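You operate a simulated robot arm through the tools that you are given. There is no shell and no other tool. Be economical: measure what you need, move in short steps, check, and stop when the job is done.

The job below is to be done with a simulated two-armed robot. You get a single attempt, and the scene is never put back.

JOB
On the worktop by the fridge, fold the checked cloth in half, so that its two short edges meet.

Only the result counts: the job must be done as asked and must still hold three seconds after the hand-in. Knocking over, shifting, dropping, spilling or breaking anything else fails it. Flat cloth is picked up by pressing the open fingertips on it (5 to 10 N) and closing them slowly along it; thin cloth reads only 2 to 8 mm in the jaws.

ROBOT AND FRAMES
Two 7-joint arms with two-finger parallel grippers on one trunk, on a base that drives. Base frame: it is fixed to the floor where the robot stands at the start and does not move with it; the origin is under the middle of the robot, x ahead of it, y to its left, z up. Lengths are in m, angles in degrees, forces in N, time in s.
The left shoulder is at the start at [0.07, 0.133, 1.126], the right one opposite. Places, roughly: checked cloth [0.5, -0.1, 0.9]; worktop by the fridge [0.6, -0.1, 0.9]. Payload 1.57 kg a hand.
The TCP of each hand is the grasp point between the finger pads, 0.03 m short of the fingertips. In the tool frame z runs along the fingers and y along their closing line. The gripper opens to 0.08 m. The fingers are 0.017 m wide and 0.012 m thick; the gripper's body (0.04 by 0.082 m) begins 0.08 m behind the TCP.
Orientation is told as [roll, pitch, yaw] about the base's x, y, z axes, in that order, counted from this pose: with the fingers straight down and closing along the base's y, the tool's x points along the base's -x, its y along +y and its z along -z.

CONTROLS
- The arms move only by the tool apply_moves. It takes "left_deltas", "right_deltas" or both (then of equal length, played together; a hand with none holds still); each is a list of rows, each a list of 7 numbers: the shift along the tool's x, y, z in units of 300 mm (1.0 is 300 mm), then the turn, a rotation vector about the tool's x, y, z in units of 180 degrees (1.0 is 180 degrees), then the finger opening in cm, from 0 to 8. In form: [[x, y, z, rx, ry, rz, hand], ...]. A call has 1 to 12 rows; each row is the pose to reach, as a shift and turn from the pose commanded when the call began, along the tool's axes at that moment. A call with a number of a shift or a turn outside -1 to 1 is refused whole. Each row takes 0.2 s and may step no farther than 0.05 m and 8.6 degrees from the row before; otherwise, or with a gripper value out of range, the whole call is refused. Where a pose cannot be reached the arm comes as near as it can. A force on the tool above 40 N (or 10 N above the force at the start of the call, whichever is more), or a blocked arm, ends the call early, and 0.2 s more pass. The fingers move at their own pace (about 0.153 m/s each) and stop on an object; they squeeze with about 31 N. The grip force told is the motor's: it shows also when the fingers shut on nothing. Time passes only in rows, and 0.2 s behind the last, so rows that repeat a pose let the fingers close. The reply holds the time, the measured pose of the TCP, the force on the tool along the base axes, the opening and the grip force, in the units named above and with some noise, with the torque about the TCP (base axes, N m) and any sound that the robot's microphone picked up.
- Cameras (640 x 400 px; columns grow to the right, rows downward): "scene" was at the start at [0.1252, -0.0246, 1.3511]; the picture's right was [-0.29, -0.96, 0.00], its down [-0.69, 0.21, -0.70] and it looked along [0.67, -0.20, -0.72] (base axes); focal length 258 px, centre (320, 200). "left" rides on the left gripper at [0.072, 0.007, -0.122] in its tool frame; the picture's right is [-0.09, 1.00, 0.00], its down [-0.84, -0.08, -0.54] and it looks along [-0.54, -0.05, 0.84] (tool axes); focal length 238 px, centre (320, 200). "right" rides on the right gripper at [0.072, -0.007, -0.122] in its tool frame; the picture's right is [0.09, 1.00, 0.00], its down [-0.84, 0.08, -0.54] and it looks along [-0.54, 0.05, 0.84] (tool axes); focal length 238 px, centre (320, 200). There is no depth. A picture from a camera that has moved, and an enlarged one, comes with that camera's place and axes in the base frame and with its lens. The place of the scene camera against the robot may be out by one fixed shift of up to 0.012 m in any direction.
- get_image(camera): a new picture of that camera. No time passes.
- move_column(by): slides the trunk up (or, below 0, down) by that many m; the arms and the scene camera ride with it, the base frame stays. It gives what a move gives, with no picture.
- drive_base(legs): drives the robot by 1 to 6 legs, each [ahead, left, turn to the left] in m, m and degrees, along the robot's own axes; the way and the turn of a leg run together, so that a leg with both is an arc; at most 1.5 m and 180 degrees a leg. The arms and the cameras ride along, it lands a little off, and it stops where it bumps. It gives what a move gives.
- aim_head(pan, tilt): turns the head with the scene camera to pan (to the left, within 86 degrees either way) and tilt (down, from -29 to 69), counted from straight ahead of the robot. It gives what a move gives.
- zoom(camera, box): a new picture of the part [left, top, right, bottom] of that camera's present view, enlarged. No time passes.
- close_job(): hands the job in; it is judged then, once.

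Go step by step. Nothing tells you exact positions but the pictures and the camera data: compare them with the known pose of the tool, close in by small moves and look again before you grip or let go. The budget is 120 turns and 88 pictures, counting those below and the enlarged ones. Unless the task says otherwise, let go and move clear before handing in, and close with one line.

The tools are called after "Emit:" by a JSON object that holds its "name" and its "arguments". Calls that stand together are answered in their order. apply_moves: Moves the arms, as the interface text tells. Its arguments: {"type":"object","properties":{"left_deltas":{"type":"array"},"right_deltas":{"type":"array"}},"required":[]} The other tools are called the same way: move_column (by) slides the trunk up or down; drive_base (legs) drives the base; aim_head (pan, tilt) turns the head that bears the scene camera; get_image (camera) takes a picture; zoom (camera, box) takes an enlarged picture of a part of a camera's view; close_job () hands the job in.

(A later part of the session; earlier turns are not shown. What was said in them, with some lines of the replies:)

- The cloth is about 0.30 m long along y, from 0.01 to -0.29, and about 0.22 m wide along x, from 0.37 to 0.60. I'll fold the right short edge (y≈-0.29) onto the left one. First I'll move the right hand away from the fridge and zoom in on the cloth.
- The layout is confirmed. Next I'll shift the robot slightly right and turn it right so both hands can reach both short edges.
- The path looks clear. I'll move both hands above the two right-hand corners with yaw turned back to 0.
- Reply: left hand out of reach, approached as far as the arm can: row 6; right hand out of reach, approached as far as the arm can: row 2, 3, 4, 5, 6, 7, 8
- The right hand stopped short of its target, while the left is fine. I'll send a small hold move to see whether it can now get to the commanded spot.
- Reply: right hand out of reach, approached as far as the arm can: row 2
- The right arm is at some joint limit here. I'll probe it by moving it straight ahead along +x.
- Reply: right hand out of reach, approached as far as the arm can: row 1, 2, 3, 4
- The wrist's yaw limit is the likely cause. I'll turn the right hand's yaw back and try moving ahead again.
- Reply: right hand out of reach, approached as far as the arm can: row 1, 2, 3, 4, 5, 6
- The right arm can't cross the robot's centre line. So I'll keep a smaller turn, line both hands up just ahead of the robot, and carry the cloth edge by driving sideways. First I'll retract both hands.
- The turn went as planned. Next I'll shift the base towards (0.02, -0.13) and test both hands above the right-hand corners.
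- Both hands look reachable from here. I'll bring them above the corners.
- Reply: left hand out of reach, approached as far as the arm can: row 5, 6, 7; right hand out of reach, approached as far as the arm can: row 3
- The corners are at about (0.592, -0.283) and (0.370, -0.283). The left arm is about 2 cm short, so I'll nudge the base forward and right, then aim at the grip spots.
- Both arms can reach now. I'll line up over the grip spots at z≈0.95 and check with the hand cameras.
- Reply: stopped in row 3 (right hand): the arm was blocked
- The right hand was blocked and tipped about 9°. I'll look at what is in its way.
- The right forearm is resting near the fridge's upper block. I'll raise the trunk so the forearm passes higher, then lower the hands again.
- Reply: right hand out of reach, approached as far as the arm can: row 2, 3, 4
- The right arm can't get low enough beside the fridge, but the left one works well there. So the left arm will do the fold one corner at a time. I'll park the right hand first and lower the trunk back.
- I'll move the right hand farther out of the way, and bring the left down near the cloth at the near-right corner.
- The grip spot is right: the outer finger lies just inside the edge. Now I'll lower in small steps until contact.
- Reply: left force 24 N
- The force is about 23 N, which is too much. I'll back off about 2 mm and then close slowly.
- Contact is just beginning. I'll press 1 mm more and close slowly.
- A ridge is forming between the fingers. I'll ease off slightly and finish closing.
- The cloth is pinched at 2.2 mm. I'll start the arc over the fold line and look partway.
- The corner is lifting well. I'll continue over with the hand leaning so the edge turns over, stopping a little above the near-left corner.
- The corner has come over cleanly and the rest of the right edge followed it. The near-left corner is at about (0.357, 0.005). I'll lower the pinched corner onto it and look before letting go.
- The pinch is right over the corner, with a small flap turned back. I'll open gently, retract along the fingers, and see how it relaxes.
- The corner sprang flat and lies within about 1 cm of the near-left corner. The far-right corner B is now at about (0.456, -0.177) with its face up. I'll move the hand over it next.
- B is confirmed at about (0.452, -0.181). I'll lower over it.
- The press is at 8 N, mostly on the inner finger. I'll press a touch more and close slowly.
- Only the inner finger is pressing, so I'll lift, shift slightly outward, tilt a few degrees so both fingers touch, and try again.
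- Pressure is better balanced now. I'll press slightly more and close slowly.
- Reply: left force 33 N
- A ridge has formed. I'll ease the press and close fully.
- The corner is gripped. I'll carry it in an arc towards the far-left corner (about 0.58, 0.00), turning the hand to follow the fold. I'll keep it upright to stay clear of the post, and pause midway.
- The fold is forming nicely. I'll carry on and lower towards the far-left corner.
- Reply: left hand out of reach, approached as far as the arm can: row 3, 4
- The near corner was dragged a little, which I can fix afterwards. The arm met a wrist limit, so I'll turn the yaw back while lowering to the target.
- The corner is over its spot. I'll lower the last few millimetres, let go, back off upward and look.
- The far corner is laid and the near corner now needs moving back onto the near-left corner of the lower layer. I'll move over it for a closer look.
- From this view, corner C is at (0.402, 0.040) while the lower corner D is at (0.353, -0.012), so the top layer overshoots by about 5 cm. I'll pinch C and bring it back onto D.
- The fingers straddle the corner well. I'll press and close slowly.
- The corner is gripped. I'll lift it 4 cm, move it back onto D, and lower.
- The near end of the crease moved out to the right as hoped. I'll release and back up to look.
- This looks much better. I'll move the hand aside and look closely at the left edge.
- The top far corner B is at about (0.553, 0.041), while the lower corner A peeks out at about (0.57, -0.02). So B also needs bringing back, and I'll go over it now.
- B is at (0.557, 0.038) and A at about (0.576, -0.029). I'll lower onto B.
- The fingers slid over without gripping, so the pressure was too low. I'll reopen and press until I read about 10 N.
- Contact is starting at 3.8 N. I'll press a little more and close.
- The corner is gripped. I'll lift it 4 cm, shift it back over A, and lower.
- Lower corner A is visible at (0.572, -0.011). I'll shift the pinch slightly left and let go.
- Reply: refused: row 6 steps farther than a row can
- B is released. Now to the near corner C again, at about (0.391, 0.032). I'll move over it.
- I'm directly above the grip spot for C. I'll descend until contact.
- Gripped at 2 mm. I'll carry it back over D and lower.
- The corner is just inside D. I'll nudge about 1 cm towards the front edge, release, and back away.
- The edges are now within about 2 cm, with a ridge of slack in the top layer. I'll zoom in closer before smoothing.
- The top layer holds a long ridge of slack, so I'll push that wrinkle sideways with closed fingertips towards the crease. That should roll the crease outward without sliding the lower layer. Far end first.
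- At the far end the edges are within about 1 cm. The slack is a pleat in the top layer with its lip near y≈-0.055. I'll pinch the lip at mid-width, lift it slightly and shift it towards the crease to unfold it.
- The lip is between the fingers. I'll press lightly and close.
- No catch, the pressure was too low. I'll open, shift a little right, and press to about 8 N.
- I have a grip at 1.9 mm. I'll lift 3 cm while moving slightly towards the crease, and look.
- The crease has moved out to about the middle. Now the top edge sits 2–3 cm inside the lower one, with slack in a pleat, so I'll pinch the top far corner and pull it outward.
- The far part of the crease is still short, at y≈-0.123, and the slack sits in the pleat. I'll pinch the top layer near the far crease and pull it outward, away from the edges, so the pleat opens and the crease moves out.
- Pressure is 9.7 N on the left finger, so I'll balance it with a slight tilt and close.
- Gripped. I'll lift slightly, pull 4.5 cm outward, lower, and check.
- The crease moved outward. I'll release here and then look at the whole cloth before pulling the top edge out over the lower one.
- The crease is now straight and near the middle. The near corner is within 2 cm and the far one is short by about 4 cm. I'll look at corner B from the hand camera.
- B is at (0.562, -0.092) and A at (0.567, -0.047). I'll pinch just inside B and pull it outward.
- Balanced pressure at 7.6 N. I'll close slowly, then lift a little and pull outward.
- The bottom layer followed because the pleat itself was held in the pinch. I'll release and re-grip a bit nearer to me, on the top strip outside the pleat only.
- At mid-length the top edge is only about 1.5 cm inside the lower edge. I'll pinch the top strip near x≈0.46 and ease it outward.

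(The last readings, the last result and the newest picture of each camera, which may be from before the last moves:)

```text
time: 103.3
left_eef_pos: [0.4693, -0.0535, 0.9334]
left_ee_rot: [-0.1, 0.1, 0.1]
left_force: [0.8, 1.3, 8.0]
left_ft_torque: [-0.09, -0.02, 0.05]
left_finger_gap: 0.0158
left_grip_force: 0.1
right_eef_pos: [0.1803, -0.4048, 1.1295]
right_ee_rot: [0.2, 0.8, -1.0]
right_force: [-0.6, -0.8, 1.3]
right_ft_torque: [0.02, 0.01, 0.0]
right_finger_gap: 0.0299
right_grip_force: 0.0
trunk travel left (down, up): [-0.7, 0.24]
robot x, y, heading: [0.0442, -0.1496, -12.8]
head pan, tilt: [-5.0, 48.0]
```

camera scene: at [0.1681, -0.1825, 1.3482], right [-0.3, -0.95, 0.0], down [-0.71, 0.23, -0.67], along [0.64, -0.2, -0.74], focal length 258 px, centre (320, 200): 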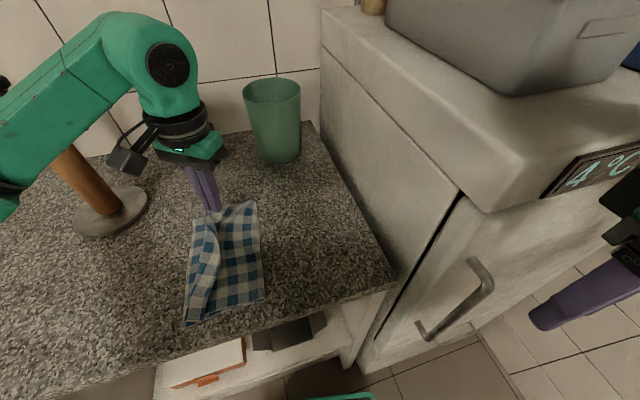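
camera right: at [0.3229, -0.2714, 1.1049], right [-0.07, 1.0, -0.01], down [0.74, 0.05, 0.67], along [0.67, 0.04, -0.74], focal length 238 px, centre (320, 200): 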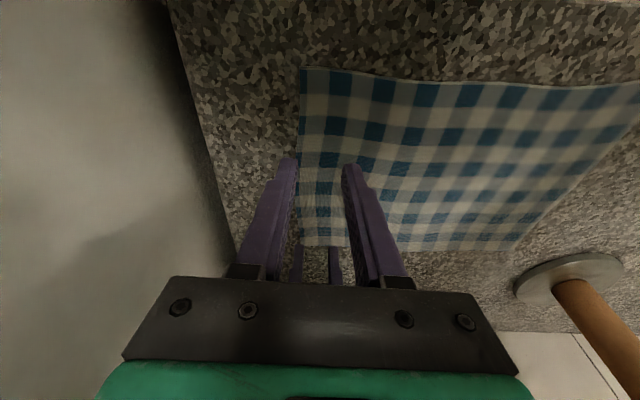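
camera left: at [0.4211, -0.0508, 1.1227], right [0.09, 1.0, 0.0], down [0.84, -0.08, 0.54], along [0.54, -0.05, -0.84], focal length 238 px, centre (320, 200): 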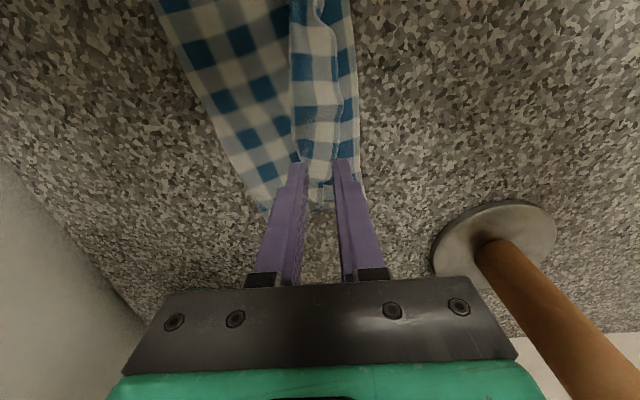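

Emit:
{"name": "apply_moves", "arguments": {"left_deltas": [[0, 0, 0.002, 0.004, 0, 0, 1.4], [0, 0, 0.002, 0.004, 0, 0, 1.1], [0, 0, 0.001, 0.004, 0, 0, 0.8], [0, 0, 0, 0.004, 0, 0, 0.5], [0, 0, -0.001, 0.004, 0, 0, 0.2], [0, 0, -0.001, 0.004, 0, 0, 0], [0, 0, -0.001, 0.004, 0, 0, 0], [0, 0, -0.06, 0.004, 0, 0, 0], [0, 0.01, -0.12, 0.004, 0, 0, 0], [0, 0.06, -0.13, 0.004, 0, 0, 0]]}}

Emit:
{"name": "zoom", "arguments": {"camera": "scene", "box": [160, 200, 320, 335]}}

```text
time: 105.5
left_eef_pos: [0.4679, -0.0353, 0.9701]
left_ee_rot: [-0.8, 0.3, 0.1]
left_force: [-0.3, -0.4, 0.6]
left_ft_torque: [-0.03, 0.02, -0.02]
left_finger_gap: 0.0001
left_grip_force: 21.5
right_eef_pos: [0.1803, -0.4021, 1.1293]
right_ee_rot: [0.0, 0.9, -1.2]
right_force: [0.0, 0.5, 0.4]
right_ft_torque: [-0.01, 0.0, -0.01]
right_finger_gap: 0.03
right_grip_force: 0.0
trunk travel left (down, up): [-0.7, 0.24]
robot x, y, heading: [0.0441, -0.1458, -12.6]
head pan, tilt: [-5.0, 48.0]
```

```text
2.96 times, centred on (240, 268) of scene
camera zoom: at [0.1678, -0.1823, 1.3482], right [-0.3, -0.95, 0.0], down [-0.71, 0.23, -0.67], along [0.64, -0.2, -0.74], focal length 766 px, centre (557, 0)
```

zoom: 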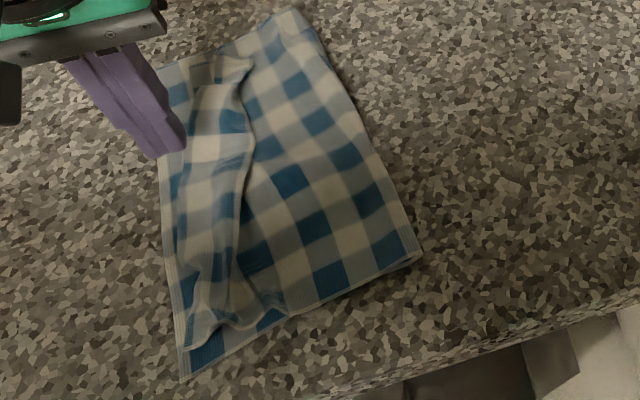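

The pinch slipped off, but the layers are close to aligned. I'll instead press closed fingertips on the top strip and drag it gently outward.

Emit:
{"name": "apply_moves", "arguments": {"left_deltas": [[0.03, -0.04, 0, 0, 0, 0, 0], [0.03, -0.04, 0.07, 0, 0, 0, 0], [0.03, -0.04, 0.11, 0, 0, 0, 0], [0.03, -0.04, 0.118, 0, 0, 0, 0]]}}

```text
time: 106.5
left_eef_pos: [0.4584, -0.0481, 0.9343]
left_ee_rot: [-0.7, 0.1, 0.0]
left_force: [0.4, -0.1, 0.8]
left_ft_torque: [0.0, 0.03, -0.02]
left_finger_gap: 0.0
left_grip_force: 21.4
right_eef_pos: [0.1811, -0.4046, 1.1288]
right_ee_rot: [0.2, 0.8, -1.1]
right_force: [-0.2, 0.0, -0.7]
right_ft_torque: [0.01, -0.02, -0.01]
right_finger_gap: 0.0299
right_grip_force: 0.0
trunk travel left (down, up): [-0.7, 0.24]
robot x, y, heading: [0.0462, -0.1445, -12.7]
head pan, tilt: [-5.0, 48.0]
```

Emit:
{"name": "apply_moves", "arguments": {"left_deltas": [[0, 0, 0.004, 0, 0, 0, 0], [0, 0.02, 0.005, 0, 0, 0, 0], [0, 0.04, 0.005, 0, 0, 0, 0], [0, 0.06, 0.005, 0, 0, 0, 0], [0, 0.075, 0.005, 0, 0, 0, 0], [0, 0.075, -0.05, 0, 0, 0, 0], [0, 0.075, -0.16, 0, 0, 0, 0]]}}

Emit:
{"name": "get_image", "arguments": {"camera": "left"}}

```text
time: 108.1
left_eef_pos: [0.4586, -0.0241, 0.9827]
left_ee_rot: [-0.7, 0.2, 0.0]
left_force: [-0.3, -0.1, 0.8]
left_ft_torque: [0.01, 0.0, 0.03]
left_finger_gap: 0.0
left_grip_force: 21.8
right_eef_pos: [0.18, -0.405, 1.1288]
right_ee_rot: [0.2, 0.9, -1.1]
right_force: [-1.6, 0.0, -0.1]
right_ft_torque: [-0.01, -0.02, 0.03]
right_finger_gap: 0.0301
right_grip_force: 0.1
trunk travel left (down, up): [-0.7, 0.24]
robot x, y, heading: [0.0477, -0.1484, -12.6]
head pan, tilt: [-5.0, 48.0]
```

```text
9 pictures are left
camera left: at [0.3873, -0.0156, 1.1055], right [0.09, 1.0, -0.01], down [0.84, -0.07, 0.54], along [0.54, -0.06, -0.84], focal length 238 px, centre (320, 200)
```

left: 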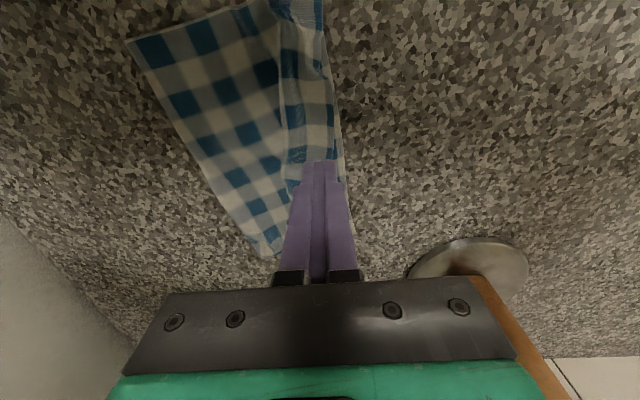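

That worked: the top strip slid over the lower layer and the middle edges now coincide. I'll repeat at the far end.

Emit:
{"name": "apply_moves", "arguments": {"left_deltas": [[-0.13, -0.06, 0, 0, 0, 0, 0], [-0.255, -0.113, 0.03, 0, 0, 0, 0], [-0.255, -0.113, 0.12, 0, 0, 0, 0], [-0.255, -0.113, 0.163, 0, 0, 0, 0], [-0.255, -0.113, 0.168, 0, 0, 0, 0], [-0.255, -0.093, 0.168, 0, 0, 0, 0], [-0.255, -0.073, 0.168, 0, 0, 0, 0], [-0.255, -0.053, 0.168, 0, 0, 0, 0], [-0.255, -0.04, 0.168, 0, 0, 0, 0], [-0.255, -0.04, 0.12, 0, 0, 0, 0], [-0.2, 0, 0, 0, 0, 0, 0], [-0.08, 0.08, 0, 0, 0, 0, 0]]}}

Emit:
{"name": "zoom", "arguments": {"camera": "scene", "box": [160, 200, 320, 335]}}

```text
time: 110.7
left_eef_pos: [0.4822, 0.0017, 0.9831]
left_ee_rot: [-0.8, 0.2, 0.2]
left_force: [-0.1, 0.8, -0.3]
left_ft_torque: [0.0, -0.02, -0.01]
left_finger_gap: 0.0002
left_grip_force: 21.7
right_eef_pos: [0.1797, -0.4019, 1.1294]
right_ee_rot: [0.0, 0.9, -1.1]
right_force: [-0.9, -0.4, -0.1]
right_ft_torque: [-0.03, -0.01, -0.05]
right_finger_gap: 0.0304
right_grip_force: 0.2
trunk travel left (down, up): [-0.7, 0.24]
robot x, y, heading: [0.0467, -0.1453, -12.7]
head pan, tilt: [-5.0, 48.0]
```

```text
2.96 times, centred on (240, 268) of scene
camera zoom: at [0.166, -0.1815, 1.3484], right [-0.3, -0.95, 0.0], down [-0.71, 0.22, -0.67], along [0.64, -0.2, -0.74], focal length 766 px, centre (557, 0)
```

zoom: 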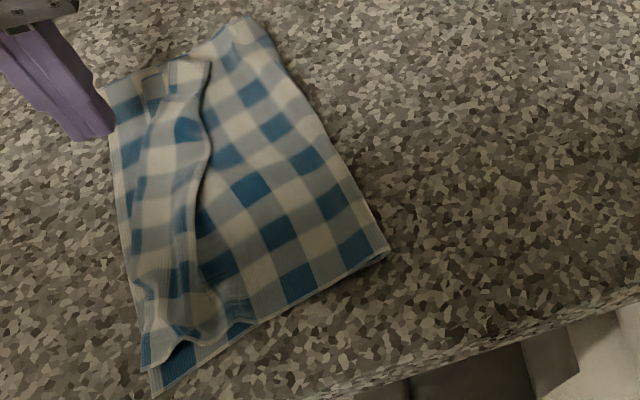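

The middle and near edges match, but the far corner is still short by about 2–3 cm. I'll take a close look at that end.

Emit:
{"name": "zoom", "arguments": {"camera": "scene", "box": [150, 195, 270, 270]}}

```text
5.33 times, centred on (210, 232) of scene
camera zoom: at [0.166, -0.1815, 1.3484], right [-0.3, -0.95, 0.0], down [-0.71, 0.22, -0.67], along [0.64, -0.2, -0.74], focal length 1378 px, centre (907, 27)
```

zoom: 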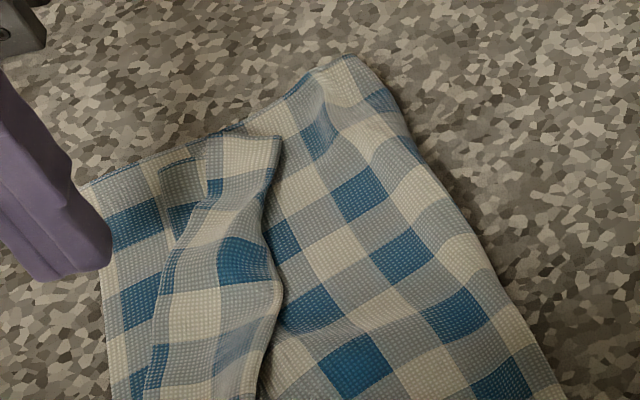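

B is at about (0.561, -0.001) and A at (0.562, 0.026). I'll pinch the end piece by B, lift it 5 cm so the pleat opens under its own weight, then lay it over A.

Emit:
{"name": "apply_moves", "arguments": {"left_deltas": [[-0.12, -0.03, -0.03, 0.005, 0, 0, 2.0], [-0.217, -0.072, -0.02, 0.005, 0, 0, 2.0], [-0.217, -0.072, 0.08, 0.005, 0, 0, 2.0], [-0.217, -0.072, 0.15, 0.005, 0, 0, 2.0], [-0.217, -0.072, 0.165, 0.005, 0, 0, 2.0]]}}

```text
time: 111.9
left_eef_pos: [0.5483, -0.0227, 0.934]
left_ee_rot: [-1.7, 0.1, 0.1]
left_force: [1.0, 1.2, 3.3]
left_ft_torque: [0.01, -0.05, 0.0]
left_finger_gap: 0.0199
left_grip_force: 0.0
right_eef_pos: [0.1803, -0.4044, 1.1299]
right_ee_rot: [0.1, 0.8, -1.0]
right_force: [-0.5, 0.0, -0.7]
right_ft_torque: [-0.01, 0.0, 0.02]
right_finger_gap: 0.03
right_grip_force: 0.1
trunk travel left (down, up): [-0.7, 0.24]
robot x, y, heading: [0.0467, -0.1446, -12.5]
head pan, tilt: [-5.0, 48.0]
```

Emit:
{"name": "apply_moves", "arguments": {"left_deltas": [[0, 0, 0.006, 0, 0, 0, 2.0], [0, 0, 0.007, 0, 0, 0, 1.7], [0, 0, 0.007, 0, 0, 0, 1.4], [0, 0, 0.006, 0, 0, 0, 1.1], [0, 0, 0.004, 0, 0, 0, 0.8], [0, 0, 0.003, 0, 0, 0, 0.5], [0, 0, 0.002, 0, 0, 0, 0.2], [0, 0, 0.002, 0, 0, 0, 0], [0, 0, 0.002, 0, 0, 0, 0]]}}

```text
time: 113.9
left_eef_pos: [0.5469, -0.0242, 0.9347]
left_ee_rot: [-1.7, 0.1, 0.0]
left_force: [-1.0, -1.1, 8.5]
left_ft_torque: [-0.06, 0.03, -0.02]
left_finger_gap: 0.0018
left_grip_force: 22.9
right_eef_pos: [0.1789, -0.4052, 1.1299]
right_ee_rot: [0.2, 0.8, -1.1]
right_force: [0.2, -0.6, 0.5]
right_ft_torque: [0.02, -0.02, -0.02]
right_finger_gap: 0.0301
right_grip_force: 0.1
trunk travel left (down, up): [-0.7, 0.24]
robot x, y, heading: [0.0447, -0.1452, -12.9]
head pan, tilt: [-5.0, 48.0]
```

Gripped. I'll lift 6 cm straight up and look.

Emit:
{"name": "apply_moves", "arguments": {"left_deltas": [[0, 0, -0.07, 0, 0, 0, 0], [0, 0, -0.14, 0, 0, 0, 0], [0, 0, -0.2, 0, 0, 0, 0], [0, 0, -0.2, 0, 0, 0, 0]]}}

Emit:
{"name": "zoom", "arguments": {"camera": "scene", "box": [140, 190, 310, 335]}}

```text
time: 114.9
left_eef_pos: [0.547, -0.0199, 0.9935]
left_ee_rot: [-1.6, 0.3, -0.1]
left_force: [-0.3, -0.2, 0.6]
left_ft_torque: [0.0, 0.01, -0.02]
left_finger_gap: 0.002
left_grip_force: 23.3
right_eef_pos: [0.1817, -0.4047, 1.129]
right_ee_rot: [0.1, 0.9, -1.2]
right_force: [-0.6, -0.6, -0.3]
right_ft_torque: [-0.05, 0.02, -0.02]
right_finger_gap: 0.0302
right_grip_force: 0.0
trunk travel left (down, up): [-0.7, 0.24]
robot x, y, heading: [0.0465, -0.1453, -12.6]
head pan, tilt: [-5.0, 48.0]
```

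```text
2.76 times, centred on (225, 262) of scene
camera zoom: at [0.168, -0.1835, 1.3481], right [-0.3, -0.95, 0.0], down [-0.71, 0.23, -0.67], along [0.64, -0.2, -0.74], focal length 713 px, centre (582, 28)
```

zoom: 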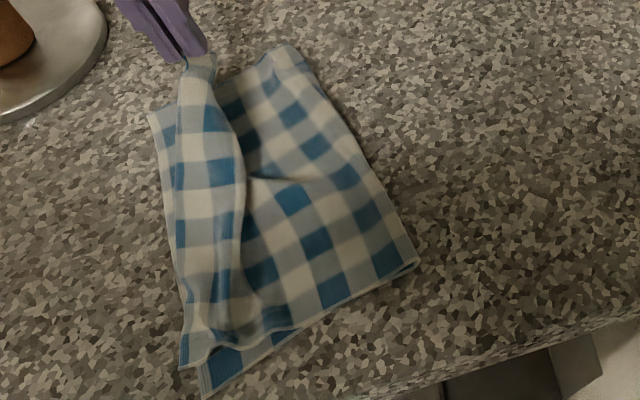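

The piece has lifted with the lower corner A staying put. I'll swing it towards the crease so the slack rolls outward, then come back low and lay it over A.

Emit:
{"name": "apply_moves", "arguments": {"left_deltas": [[0.03, -0.12, -0.02, 0, 0, 0, 0], [0.06, -0.23, -0.01, 0, 0, 0, 0], [0.06, -0.24, 0.05, 0, 0, 0, 0], [0.06, -0.2, 0.1, 0, 0, 0, 0], [0.03, -0.1, 0.12, 0, 0, 0, 0], [0, 0, 0.13, 0, 0, 0, 0], [0, 0.03, 0.165, 0, 0, 0, 0]]}}

Emit:
{"name": "zoom", "arguments": {"camera": "scene", "box": [140, 190, 310, 335]}}

```text
time: 116.5
left_eef_pos: [0.5506, -0.0135, 0.9437]
left_ee_rot: [-1.6, 0.2, -0.1]
left_force: [-0.2, -0.1, -0.3]
left_ft_torque: [0.02, 0.02, 0.02]
left_finger_gap: 0.0019
left_grip_force: 24.0
right_eef_pos: [0.1825, -0.4031, 1.1293]
right_ee_rot: [0.1, 0.9, -1.0]
right_force: [-0.3, 0.5, 0.8]
right_ft_torque: [0.02, 0.0, -0.04]
right_finger_gap: 0.0301
right_grip_force: 0.0
trunk travel left (down, up): [-0.7, 0.24]
robot x, y, heading: [0.0461, -0.1454, -12.6]
head pan, tilt: [-5.0, 48.0]
```

```text
2.76 times, centred on (225, 262) of scene
camera zoom: at [0.1679, -0.1837, 1.3482], right [-0.3, -0.95, 0.0], down [-0.71, 0.23, -0.67], along [0.64, -0.2, -0.74], focal length 713 px, centre (582, 28)
```

zoom: 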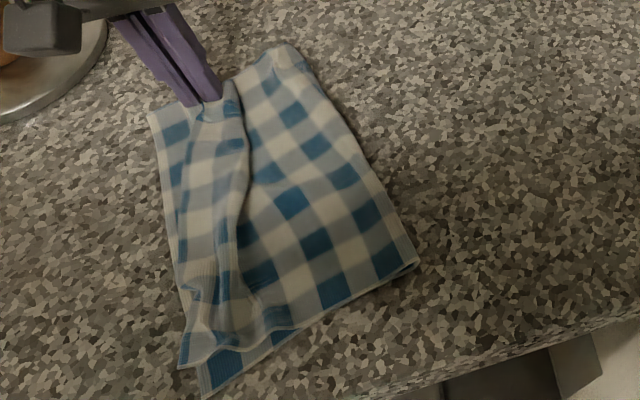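

The far edge is nearly there. I'll ease the pinch about 2 cm further out, low down, then release and back off.

Emit:
{"name": "apply_moves", "arguments": {"left_deltas": [[0, 0.03, -0.02, 0, 0, 0, 0], [0, 0.065, -0.02, 0, 0, 0, 0], [0, 0.065, 0.015, 0, 0, 0, 0], [0, 0.065, 0.015, 0, 0, 0, 0.6], [0, 0.065, 0.01, 0, 0, 0, 1.2], [0, 0.065, -0.06, 0, 0, 0, 1.8], [0, 0.09, -0.18, 0, 0, 0, 2.0], [0.1, 0.16, -0.25, 0, 0, 0, 2.0], [0.2, 0.26, -0.28, 0, 0, 0, 2.0], [0.28, 0.38, -0.3, 0, 0, 0, 2.0]]}}

Emit:
{"name": "zoom", "arguments": {"camera": "scene", "box": [140, 190, 310, 335]}}

```text
time: 118.7
left_eef_pos: [0.4653, 0.1028, 1.0287]
left_ee_rot: [-1.7, 0.2, 0.1]
left_force: [-0.7, 0.5, 0.3]
left_ft_torque: [-0.03, -0.04, 0.0]
left_finger_gap: 0.0202
left_grip_force: 0.0
right_eef_pos: [0.1796, -0.4038, 1.1297]
right_ee_rot: [0.1, 0.8, -1.0]
right_force: [0.2, -0.2, 0.0]
right_ft_torque: [-0.01, -0.03, 0.03]
right_finger_gap: 0.0302
right_grip_force: 0.0
trunk travel left (down, up): [-0.7, 0.24]
robot x, y, heading: [0.0455, -0.1498, -12.4]
head pan, tilt: [-5.0, 48.0]
```

```text
2.76 times, centred on (225, 262) of scene
camera zoom: at [0.166, -0.1822, 1.3484], right [-0.3, -0.95, 0.0], down [-0.71, 0.23, -0.67], along [0.64, -0.2, -0.74], focal length 713 px, centre (582, 28)
```

zoom: 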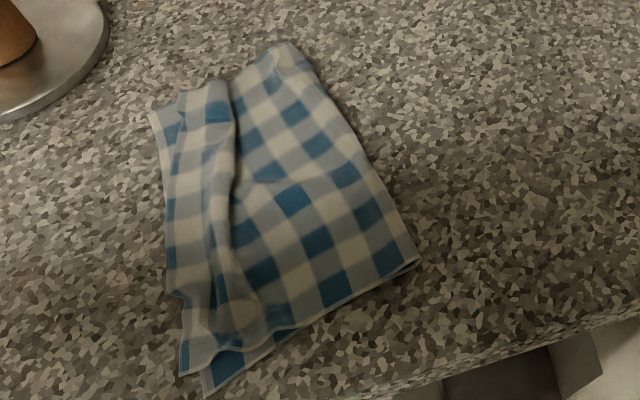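

Both corner pairs are now within about 2 cm. I'll make one more small correction at the far corner, pinching near B and pulling it about 2 cm outward with a lift.

Emit:
{"name": "apply_moves", "arguments": {"left_deltas": [[-0.08, -0.11, 0, 0, 0, 0, 2.0], [-0.16, -0.22, 0.02, 0, 0, 0, 2.0], [-0.24, -0.33, 0.05, 0.005, 0, 0, 2.0], [-0.285, -0.383, 0.13, 0.009, 0, 0, 2.0], [-0.285, -0.383, 0.25, 0.009, 0, 0, 2.0], [-0.285, -0.383, 0.305, 0.009, 0, 0, 2.0], [-0.285, -0.383, 0.317, 0.009, 0, 0, 2.0]]}}

```text
time: 120.3
left_eef_pos: [0.5514, -0.0137, 0.9377]
left_ee_rot: [-3.2, 0.2, 0.0]
left_force: [0.8, -0.5, 0.7]
left_ft_torque: [-0.01, 0.04, -0.01]
left_finger_gap: 0.0202
left_grip_force: 0.3
right_eef_pos: [0.1802, -0.4035, 1.1293]
right_ee_rot: [0.2, 1.0, -1.1]
right_force: [-0.6, -0.5, 0.4]
right_ft_torque: [0.03, 0.01, -0.01]
right_finger_gap: 0.0301
right_grip_force: 0.0
trunk travel left (down, up): [-0.7, 0.24]
robot x, y, heading: [0.0492, -0.1481, -12.8]
head pan, tilt: [-5.0, 48.0]
```

Emit:
{"name": "apply_moves", "arguments": {"left_deltas": [[0, 0, 0.005, -0.014, 0, 0, 2.0], [0, 0, 0.013, -0.014, 0, 0, 2.0]]}}

```text
time: 120.9
left_eef_pos: [0.5498, -0.0152, 0.9339]
left_ee_rot: [-0.7, 0.2, 0.2]
left_force: [0.5, -1.0, 1.5]
left_ft_torque: [0.01, -0.03, 0.0]
left_finger_gap: 0.0199
left_grip_force: 0.0
right_eef_pos: [0.181, -0.4028, 1.1289]
right_ee_rot: [0.1, 0.8, -1.0]
right_force: [-0.4, -0.3, -0.3]
right_ft_torque: [-0.01, -0.01, 0.02]
right_finger_gap: 0.03
right_grip_force: 0.0
trunk travel left (down, up): [-0.7, 0.24]
robot x, y, heading: [0.0451, -0.1451, -12.6]
head pan, tilt: [-5.0, 48.0]
```

Emit:
{"name": "apply_moves", "arguments": {"left_deltas": [[0, 0, 0.007, 0, 0, 0, 2.0], [0, 0, 0.008, 0, 0, 0, 1.7], [0, 0, 0.008, 0, 0, 0, 1.4], [0, 0, 0.007, 0, 0, 0, 1.1], [0, 0, 0.005, 0, 0, 0, 0.8], [0, 0, 0.003, 0, 0, 0, 0.5], [0, 0, 0.002, 0, 0, 0, 0.2], [0, 0, 0.002, 0, 0, 0, 0], [0, 0, 0.002, 0, 0, 0, 0]]}}

```text
time: 122.9
left_eef_pos: [0.5485, -0.0143, 0.9354]
left_ee_rot: [-0.6, 0.1, 0.0]
left_force: [0.4, 1.6, 13.0]
left_ft_torque: [0.08, 0.02, 0.01]
left_finger_gap: 0.002
left_grip_force: 24.1
right_eef_pos: [0.1794, -0.4043, 1.1294]
right_ee_rot: [0.2, 0.8, -1.1]
right_force: [-0.2, -1.4, -0.1]
right_ft_torque: [0.03, -0.01, 0.01]
right_finger_gap: 0.0303
right_grip_force: 0.1
trunk travel left (down, up): [-0.7, 0.24]
robot x, y, heading: [0.0442, -0.1492, -12.6]
head pan, tilt: [-5.0, 48.0]
```

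Gripped. I'll lift 4 cm, move out 2.2 cm, lower, release and back off.

Emit:
{"name": "apply_moves", "arguments": {"left_deltas": [[0, 0, -0.07, 0, 0, 0, 0], [0, 0.01, -0.13, 0, 0, 0, 0], [0, 0.05, -0.13, 0, 0, 0, 0], [0, 0.075, -0.08, 0, 0, 0, 0], [0, 0.075, -0.012, 0, 0, 0, 0], [0, 0.075, -0.012, 0, 0, 0, 0.6], [0, 0.075, -0.015, 0, 0, 0, 1.2], [0, 0.075, -0.07, 0, 0, 0, 1.6], [0, 0.09, -0.18, 0, 0, 0, 2.0], [0.1, 0.15, -0.26, 0, 0, 0, 2.0], [0.2, 0.25, -0.3, 0, 0, 0, 2.0], [0.28, 0.36, -0.32, 0, 0, 0, 2.0]]}}

Emit:
{"name": "zoom", "arguments": {"camera": "scene", "box": [140, 190, 310, 335]}}

```text
time: 125.5
left_eef_pos: [0.4642, 0.0964, 1.0284]
left_ee_rot: [-0.7, 0.1, 0.0]
left_force: [0.3, 0.8, -0.9]
left_ft_torque: [-0.04, 0.01, 0.0]
left_finger_gap: 0.0199
left_grip_force: 0.1
right_eef_pos: [0.1794, -0.404, 1.1297]
right_ee_rot: [0.0, 0.8, -1.2]
right_force: [-0.4, 1.3, 1.2]
right_ft_torque: [0.03, -0.03, 0.02]
right_finger_gap: 0.0301
right_grip_force: 0.0
trunk travel left (down, up): [-0.7, 0.24]
robot x, y, heading: [0.047, -0.1422, -12.7]
head pan, tilt: [-5.0, 48.0]
```

```text
2.76 times, centred on (225, 262) of scene
camera zoom: at [0.1659, -0.1822, 1.3484], right [-0.3, -0.95, 0.0], down [-0.71, 0.23, -0.67], along [0.64, -0.2, -0.74], focal length 713 px, centre (582, 28)
```

zoom: 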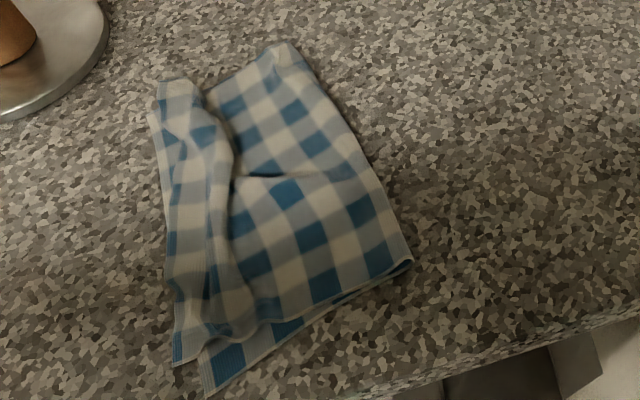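

The far edges now meet closely. The near corner C, at about (0.361, 0), should move about 2.5 cm towards the front onto D at (0.336, -0.018). I'll pinch it once more.

Emit:
{"name": "apply_moves", "arguments": {"left_deltas": [[0.08, -0.1, 0, 0, 0, 0, 2.4], [0.16, -0.2, 0.02, 0, 0, 0, 2.4], [0.24, -0.3, 0.05, 0, 0, 0, 2.4], [0.297, -0.398, 0.12, 0, 0, 0, 2.4], [0.297, -0.398, 0.23, 0, 0, 0, 2.4], [0.297, -0.398, 0.3, 0, 0, 0, 2.4], [0.297, -0.398, 0.318, 0, 0, 0, 2.4]]}}

Emit:
{"name": "zoom", "arguments": {"camera": "left", "box": [220, 80, 420, 205]}}

```text
time: 127.1
left_eef_pos: [0.3783, -0.0268, 0.9344]
left_ee_rot: [-0.7, 0.2, 0.0]
left_force: [0.0, 0.6, 0.0]
left_ft_torque: [0.03, 0.0, -0.01]
left_finger_gap: 0.0238
left_grip_force: 0.0
right_eef_pos: [0.1811, -0.4039, 1.1288]
right_ee_rot: [0.3, 0.9, -1.0]
right_force: [0.0, 0.9, -0.3]
right_ft_torque: [0.0, -0.02, -0.01]
right_finger_gap: 0.0299
right_grip_force: 0.0
trunk travel left (down, up): [-0.7, 0.24]
robot x, y, heading: [0.0429, -0.1494, -12.7]
head pan, tilt: [-5.0, 48.0]
```

```text
3.20 times, centred on (320, 142) of left
camera zoom: at [0.3068, -0.018, 1.0567], right [0.09, 1.0, -0.01], down [0.84, -0.07, 0.54], along [0.54, -0.06, -0.84], focal length 763 px, centre (320, 384)
```

zoom: 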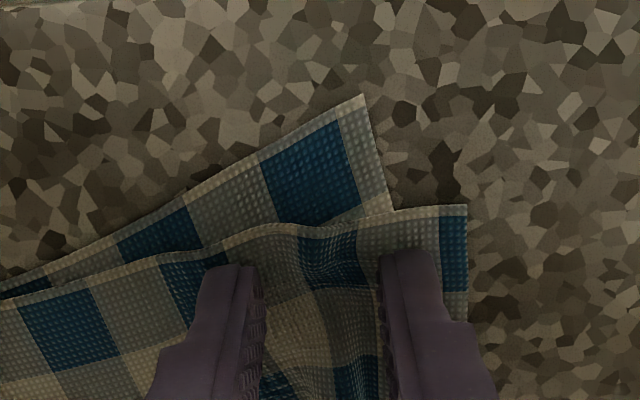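

C→D needs (-0.024, -0.021). I'll press and close.

Emit:
{"name": "apply_moves", "arguments": {"left_deltas": [[0, 0, 0.008, 0, 0, 0, 2.4], [0, 0, 0.012, 0, 0, 0, 2.4]]}}

```text
time: 127.7
left_eef_pos: [0.3768, -0.0266, 0.932]
left_ee_rot: [-0.8, 0.0, 0.2]
left_force: [4.6, 2.6, 26.5]
left_ft_torque: [0.45, -0.12, -0.05]
left_finger_gap: 0.0241
left_grip_force: 0.0
right_eef_pos: [0.1808, -0.4041, 1.1297]
right_ee_rot: [0.3, 0.8, -1.1]
right_force: [-0.1, 0.3, -0.2]
right_ft_torque: [-0.01, 0.0, -0.01]
right_finger_gap: 0.0299
right_grip_force: 0.0
trunk travel left (down, up): [-0.7, 0.24]
robot x, y, heading: [0.047, -0.1467, -12.7]
head pan, tilt: [-5.0, 48.0]
```

Emit:
{"name": "apply_moves", "arguments": {"left_deltas": [[0, 0, -0.006, -0.01, 0, 0, 2.4], [0, 0, -0.004, -0.01, 0, 0, 2.1], [0, 0, -0.004, -0.01, 0, 0, 1.8], [0, 0, -0.004, -0.01, 0, 0, 1.5], [0, 0, -0.004, -0.01, 0, 0, 1.2], [0, 0, -0.006, -0.01, 0, 0, 0.9], [0, 0, -0.007, -0.01, 0, 0, 0.6], [0, 0, -0.008, -0.01, 0, 0, 0.3], [0, 0, -0.008, -0.01, 0, 0, 0], [0, 0, -0.008, -0.01, 0, 0, 0]]}}

```text
time: 129.9
left_eef_pos: [0.3785, -0.0256, 0.9333]
left_ee_rot: [1.1, 0.2, 0.1]
left_force: [-0.3, -0.1, -0.4]
left_ft_torque: [0.0, -0.03, 0.02]
left_finger_gap: 0.002
left_grip_force: 23.6
right_eef_pos: [0.1801, -0.4043, 1.1294]
right_ee_rot: [0.1, 0.9, -1.1]
right_force: [0.6, -0.2, -0.2]
right_ft_torque: [-0.04, -0.01, 0.01]
right_finger_gap: 0.0298
right_grip_force: 0.0
trunk travel left (down, up): [-0.7, 0.24]
robot x, y, heading: [0.0508, -0.147, -12.6]
head pan, tilt: [-5.0, 48.0]
```

Gripped. I'll lift 2.5 cm, shift it onto D, lower, release and back off.

Emit:
{"name": "apply_moves", "arguments": {"left_deltas": [[0, 0, -0.05, 0, 0, 0, 0], [0.03, -0.03, -0.08, 0, 0, 0, 0], [0.08, -0.087, -0.08, 0, 0, 0, 0], [0.085, -0.087, -0.015, 0, 0, 0, 0], [0.085, -0.087, -0.012, 0, 0, 0, 0.6], [0.085, -0.087, -0.015, 0, 0, 0, 1.2], [0.085, -0.087, -0.07, 0, 0, 0, 1.8], [0.085, -0.05, -0.18, 0, 0, 0, 2.0], [0.085, 0.07, -0.27, 0, 0, 0, 2.0], [0.085, 0.22, -0.32, 0, 0, 0, 2.0], [0.085, 0.37, -0.34, 0, 0, 0, 2.0]]}}

Emit:
{"name": "zoom", "arguments": {"camera": "scene", "box": [140, 190, 310, 335]}}

```text
time: 132.3
left_eef_pos: [0.3492, 0.0807, 1.0386]
left_ee_rot: [1.0, 0.1, 0.0]
left_force: [0.1, 0.0, -0.5]
left_ft_torque: [-0.03, -0.06, 0.0]
left_finger_gap: 0.02
left_grip_force: 0.1
right_eef_pos: [0.1776, -0.404, 1.13]
right_ee_rot: [0.1, 0.7, -1.1]
right_force: [-0.9, -0.4, 0.1]
right_ft_torque: [0.01, -0.02, 0.0]
right_finger_gap: 0.03
right_grip_force: 0.0
trunk travel left (down, up): [-0.7, 0.24]
robot x, y, heading: [0.0493, -0.1467, -12.8]
head pan, tilt: [-5.0, 48.0]
```

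```text
2.76 times, centred on (225, 262) of scene
camera zoom: at [0.1651, -0.1836, 1.3484], right [-0.3, -0.95, 0.0], down [-0.71, 0.23, -0.67], along [0.64, -0.2, -0.74], focal length 713 px, centre (582, 28)
```

zoom: 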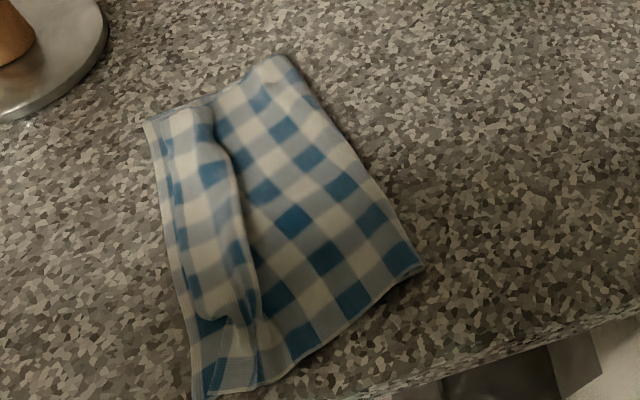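

The two short edges now lie on each other along their whole length, within about 1 cm by my estimate. A soft ridge of slack is left in the top layer. Nothing else has moved and both hands are clear, so I'm handing in.

Emit:
{"name": "close_job", "arguments": {}}

```text
The job is handed in.
```

The checked cloth is folded in half with its short edges lying on each other to within about 1 cm. A soft ridge of slack remains in the top layer. I saw nothing else on the worktop move, and both hands were clear at hand-in.
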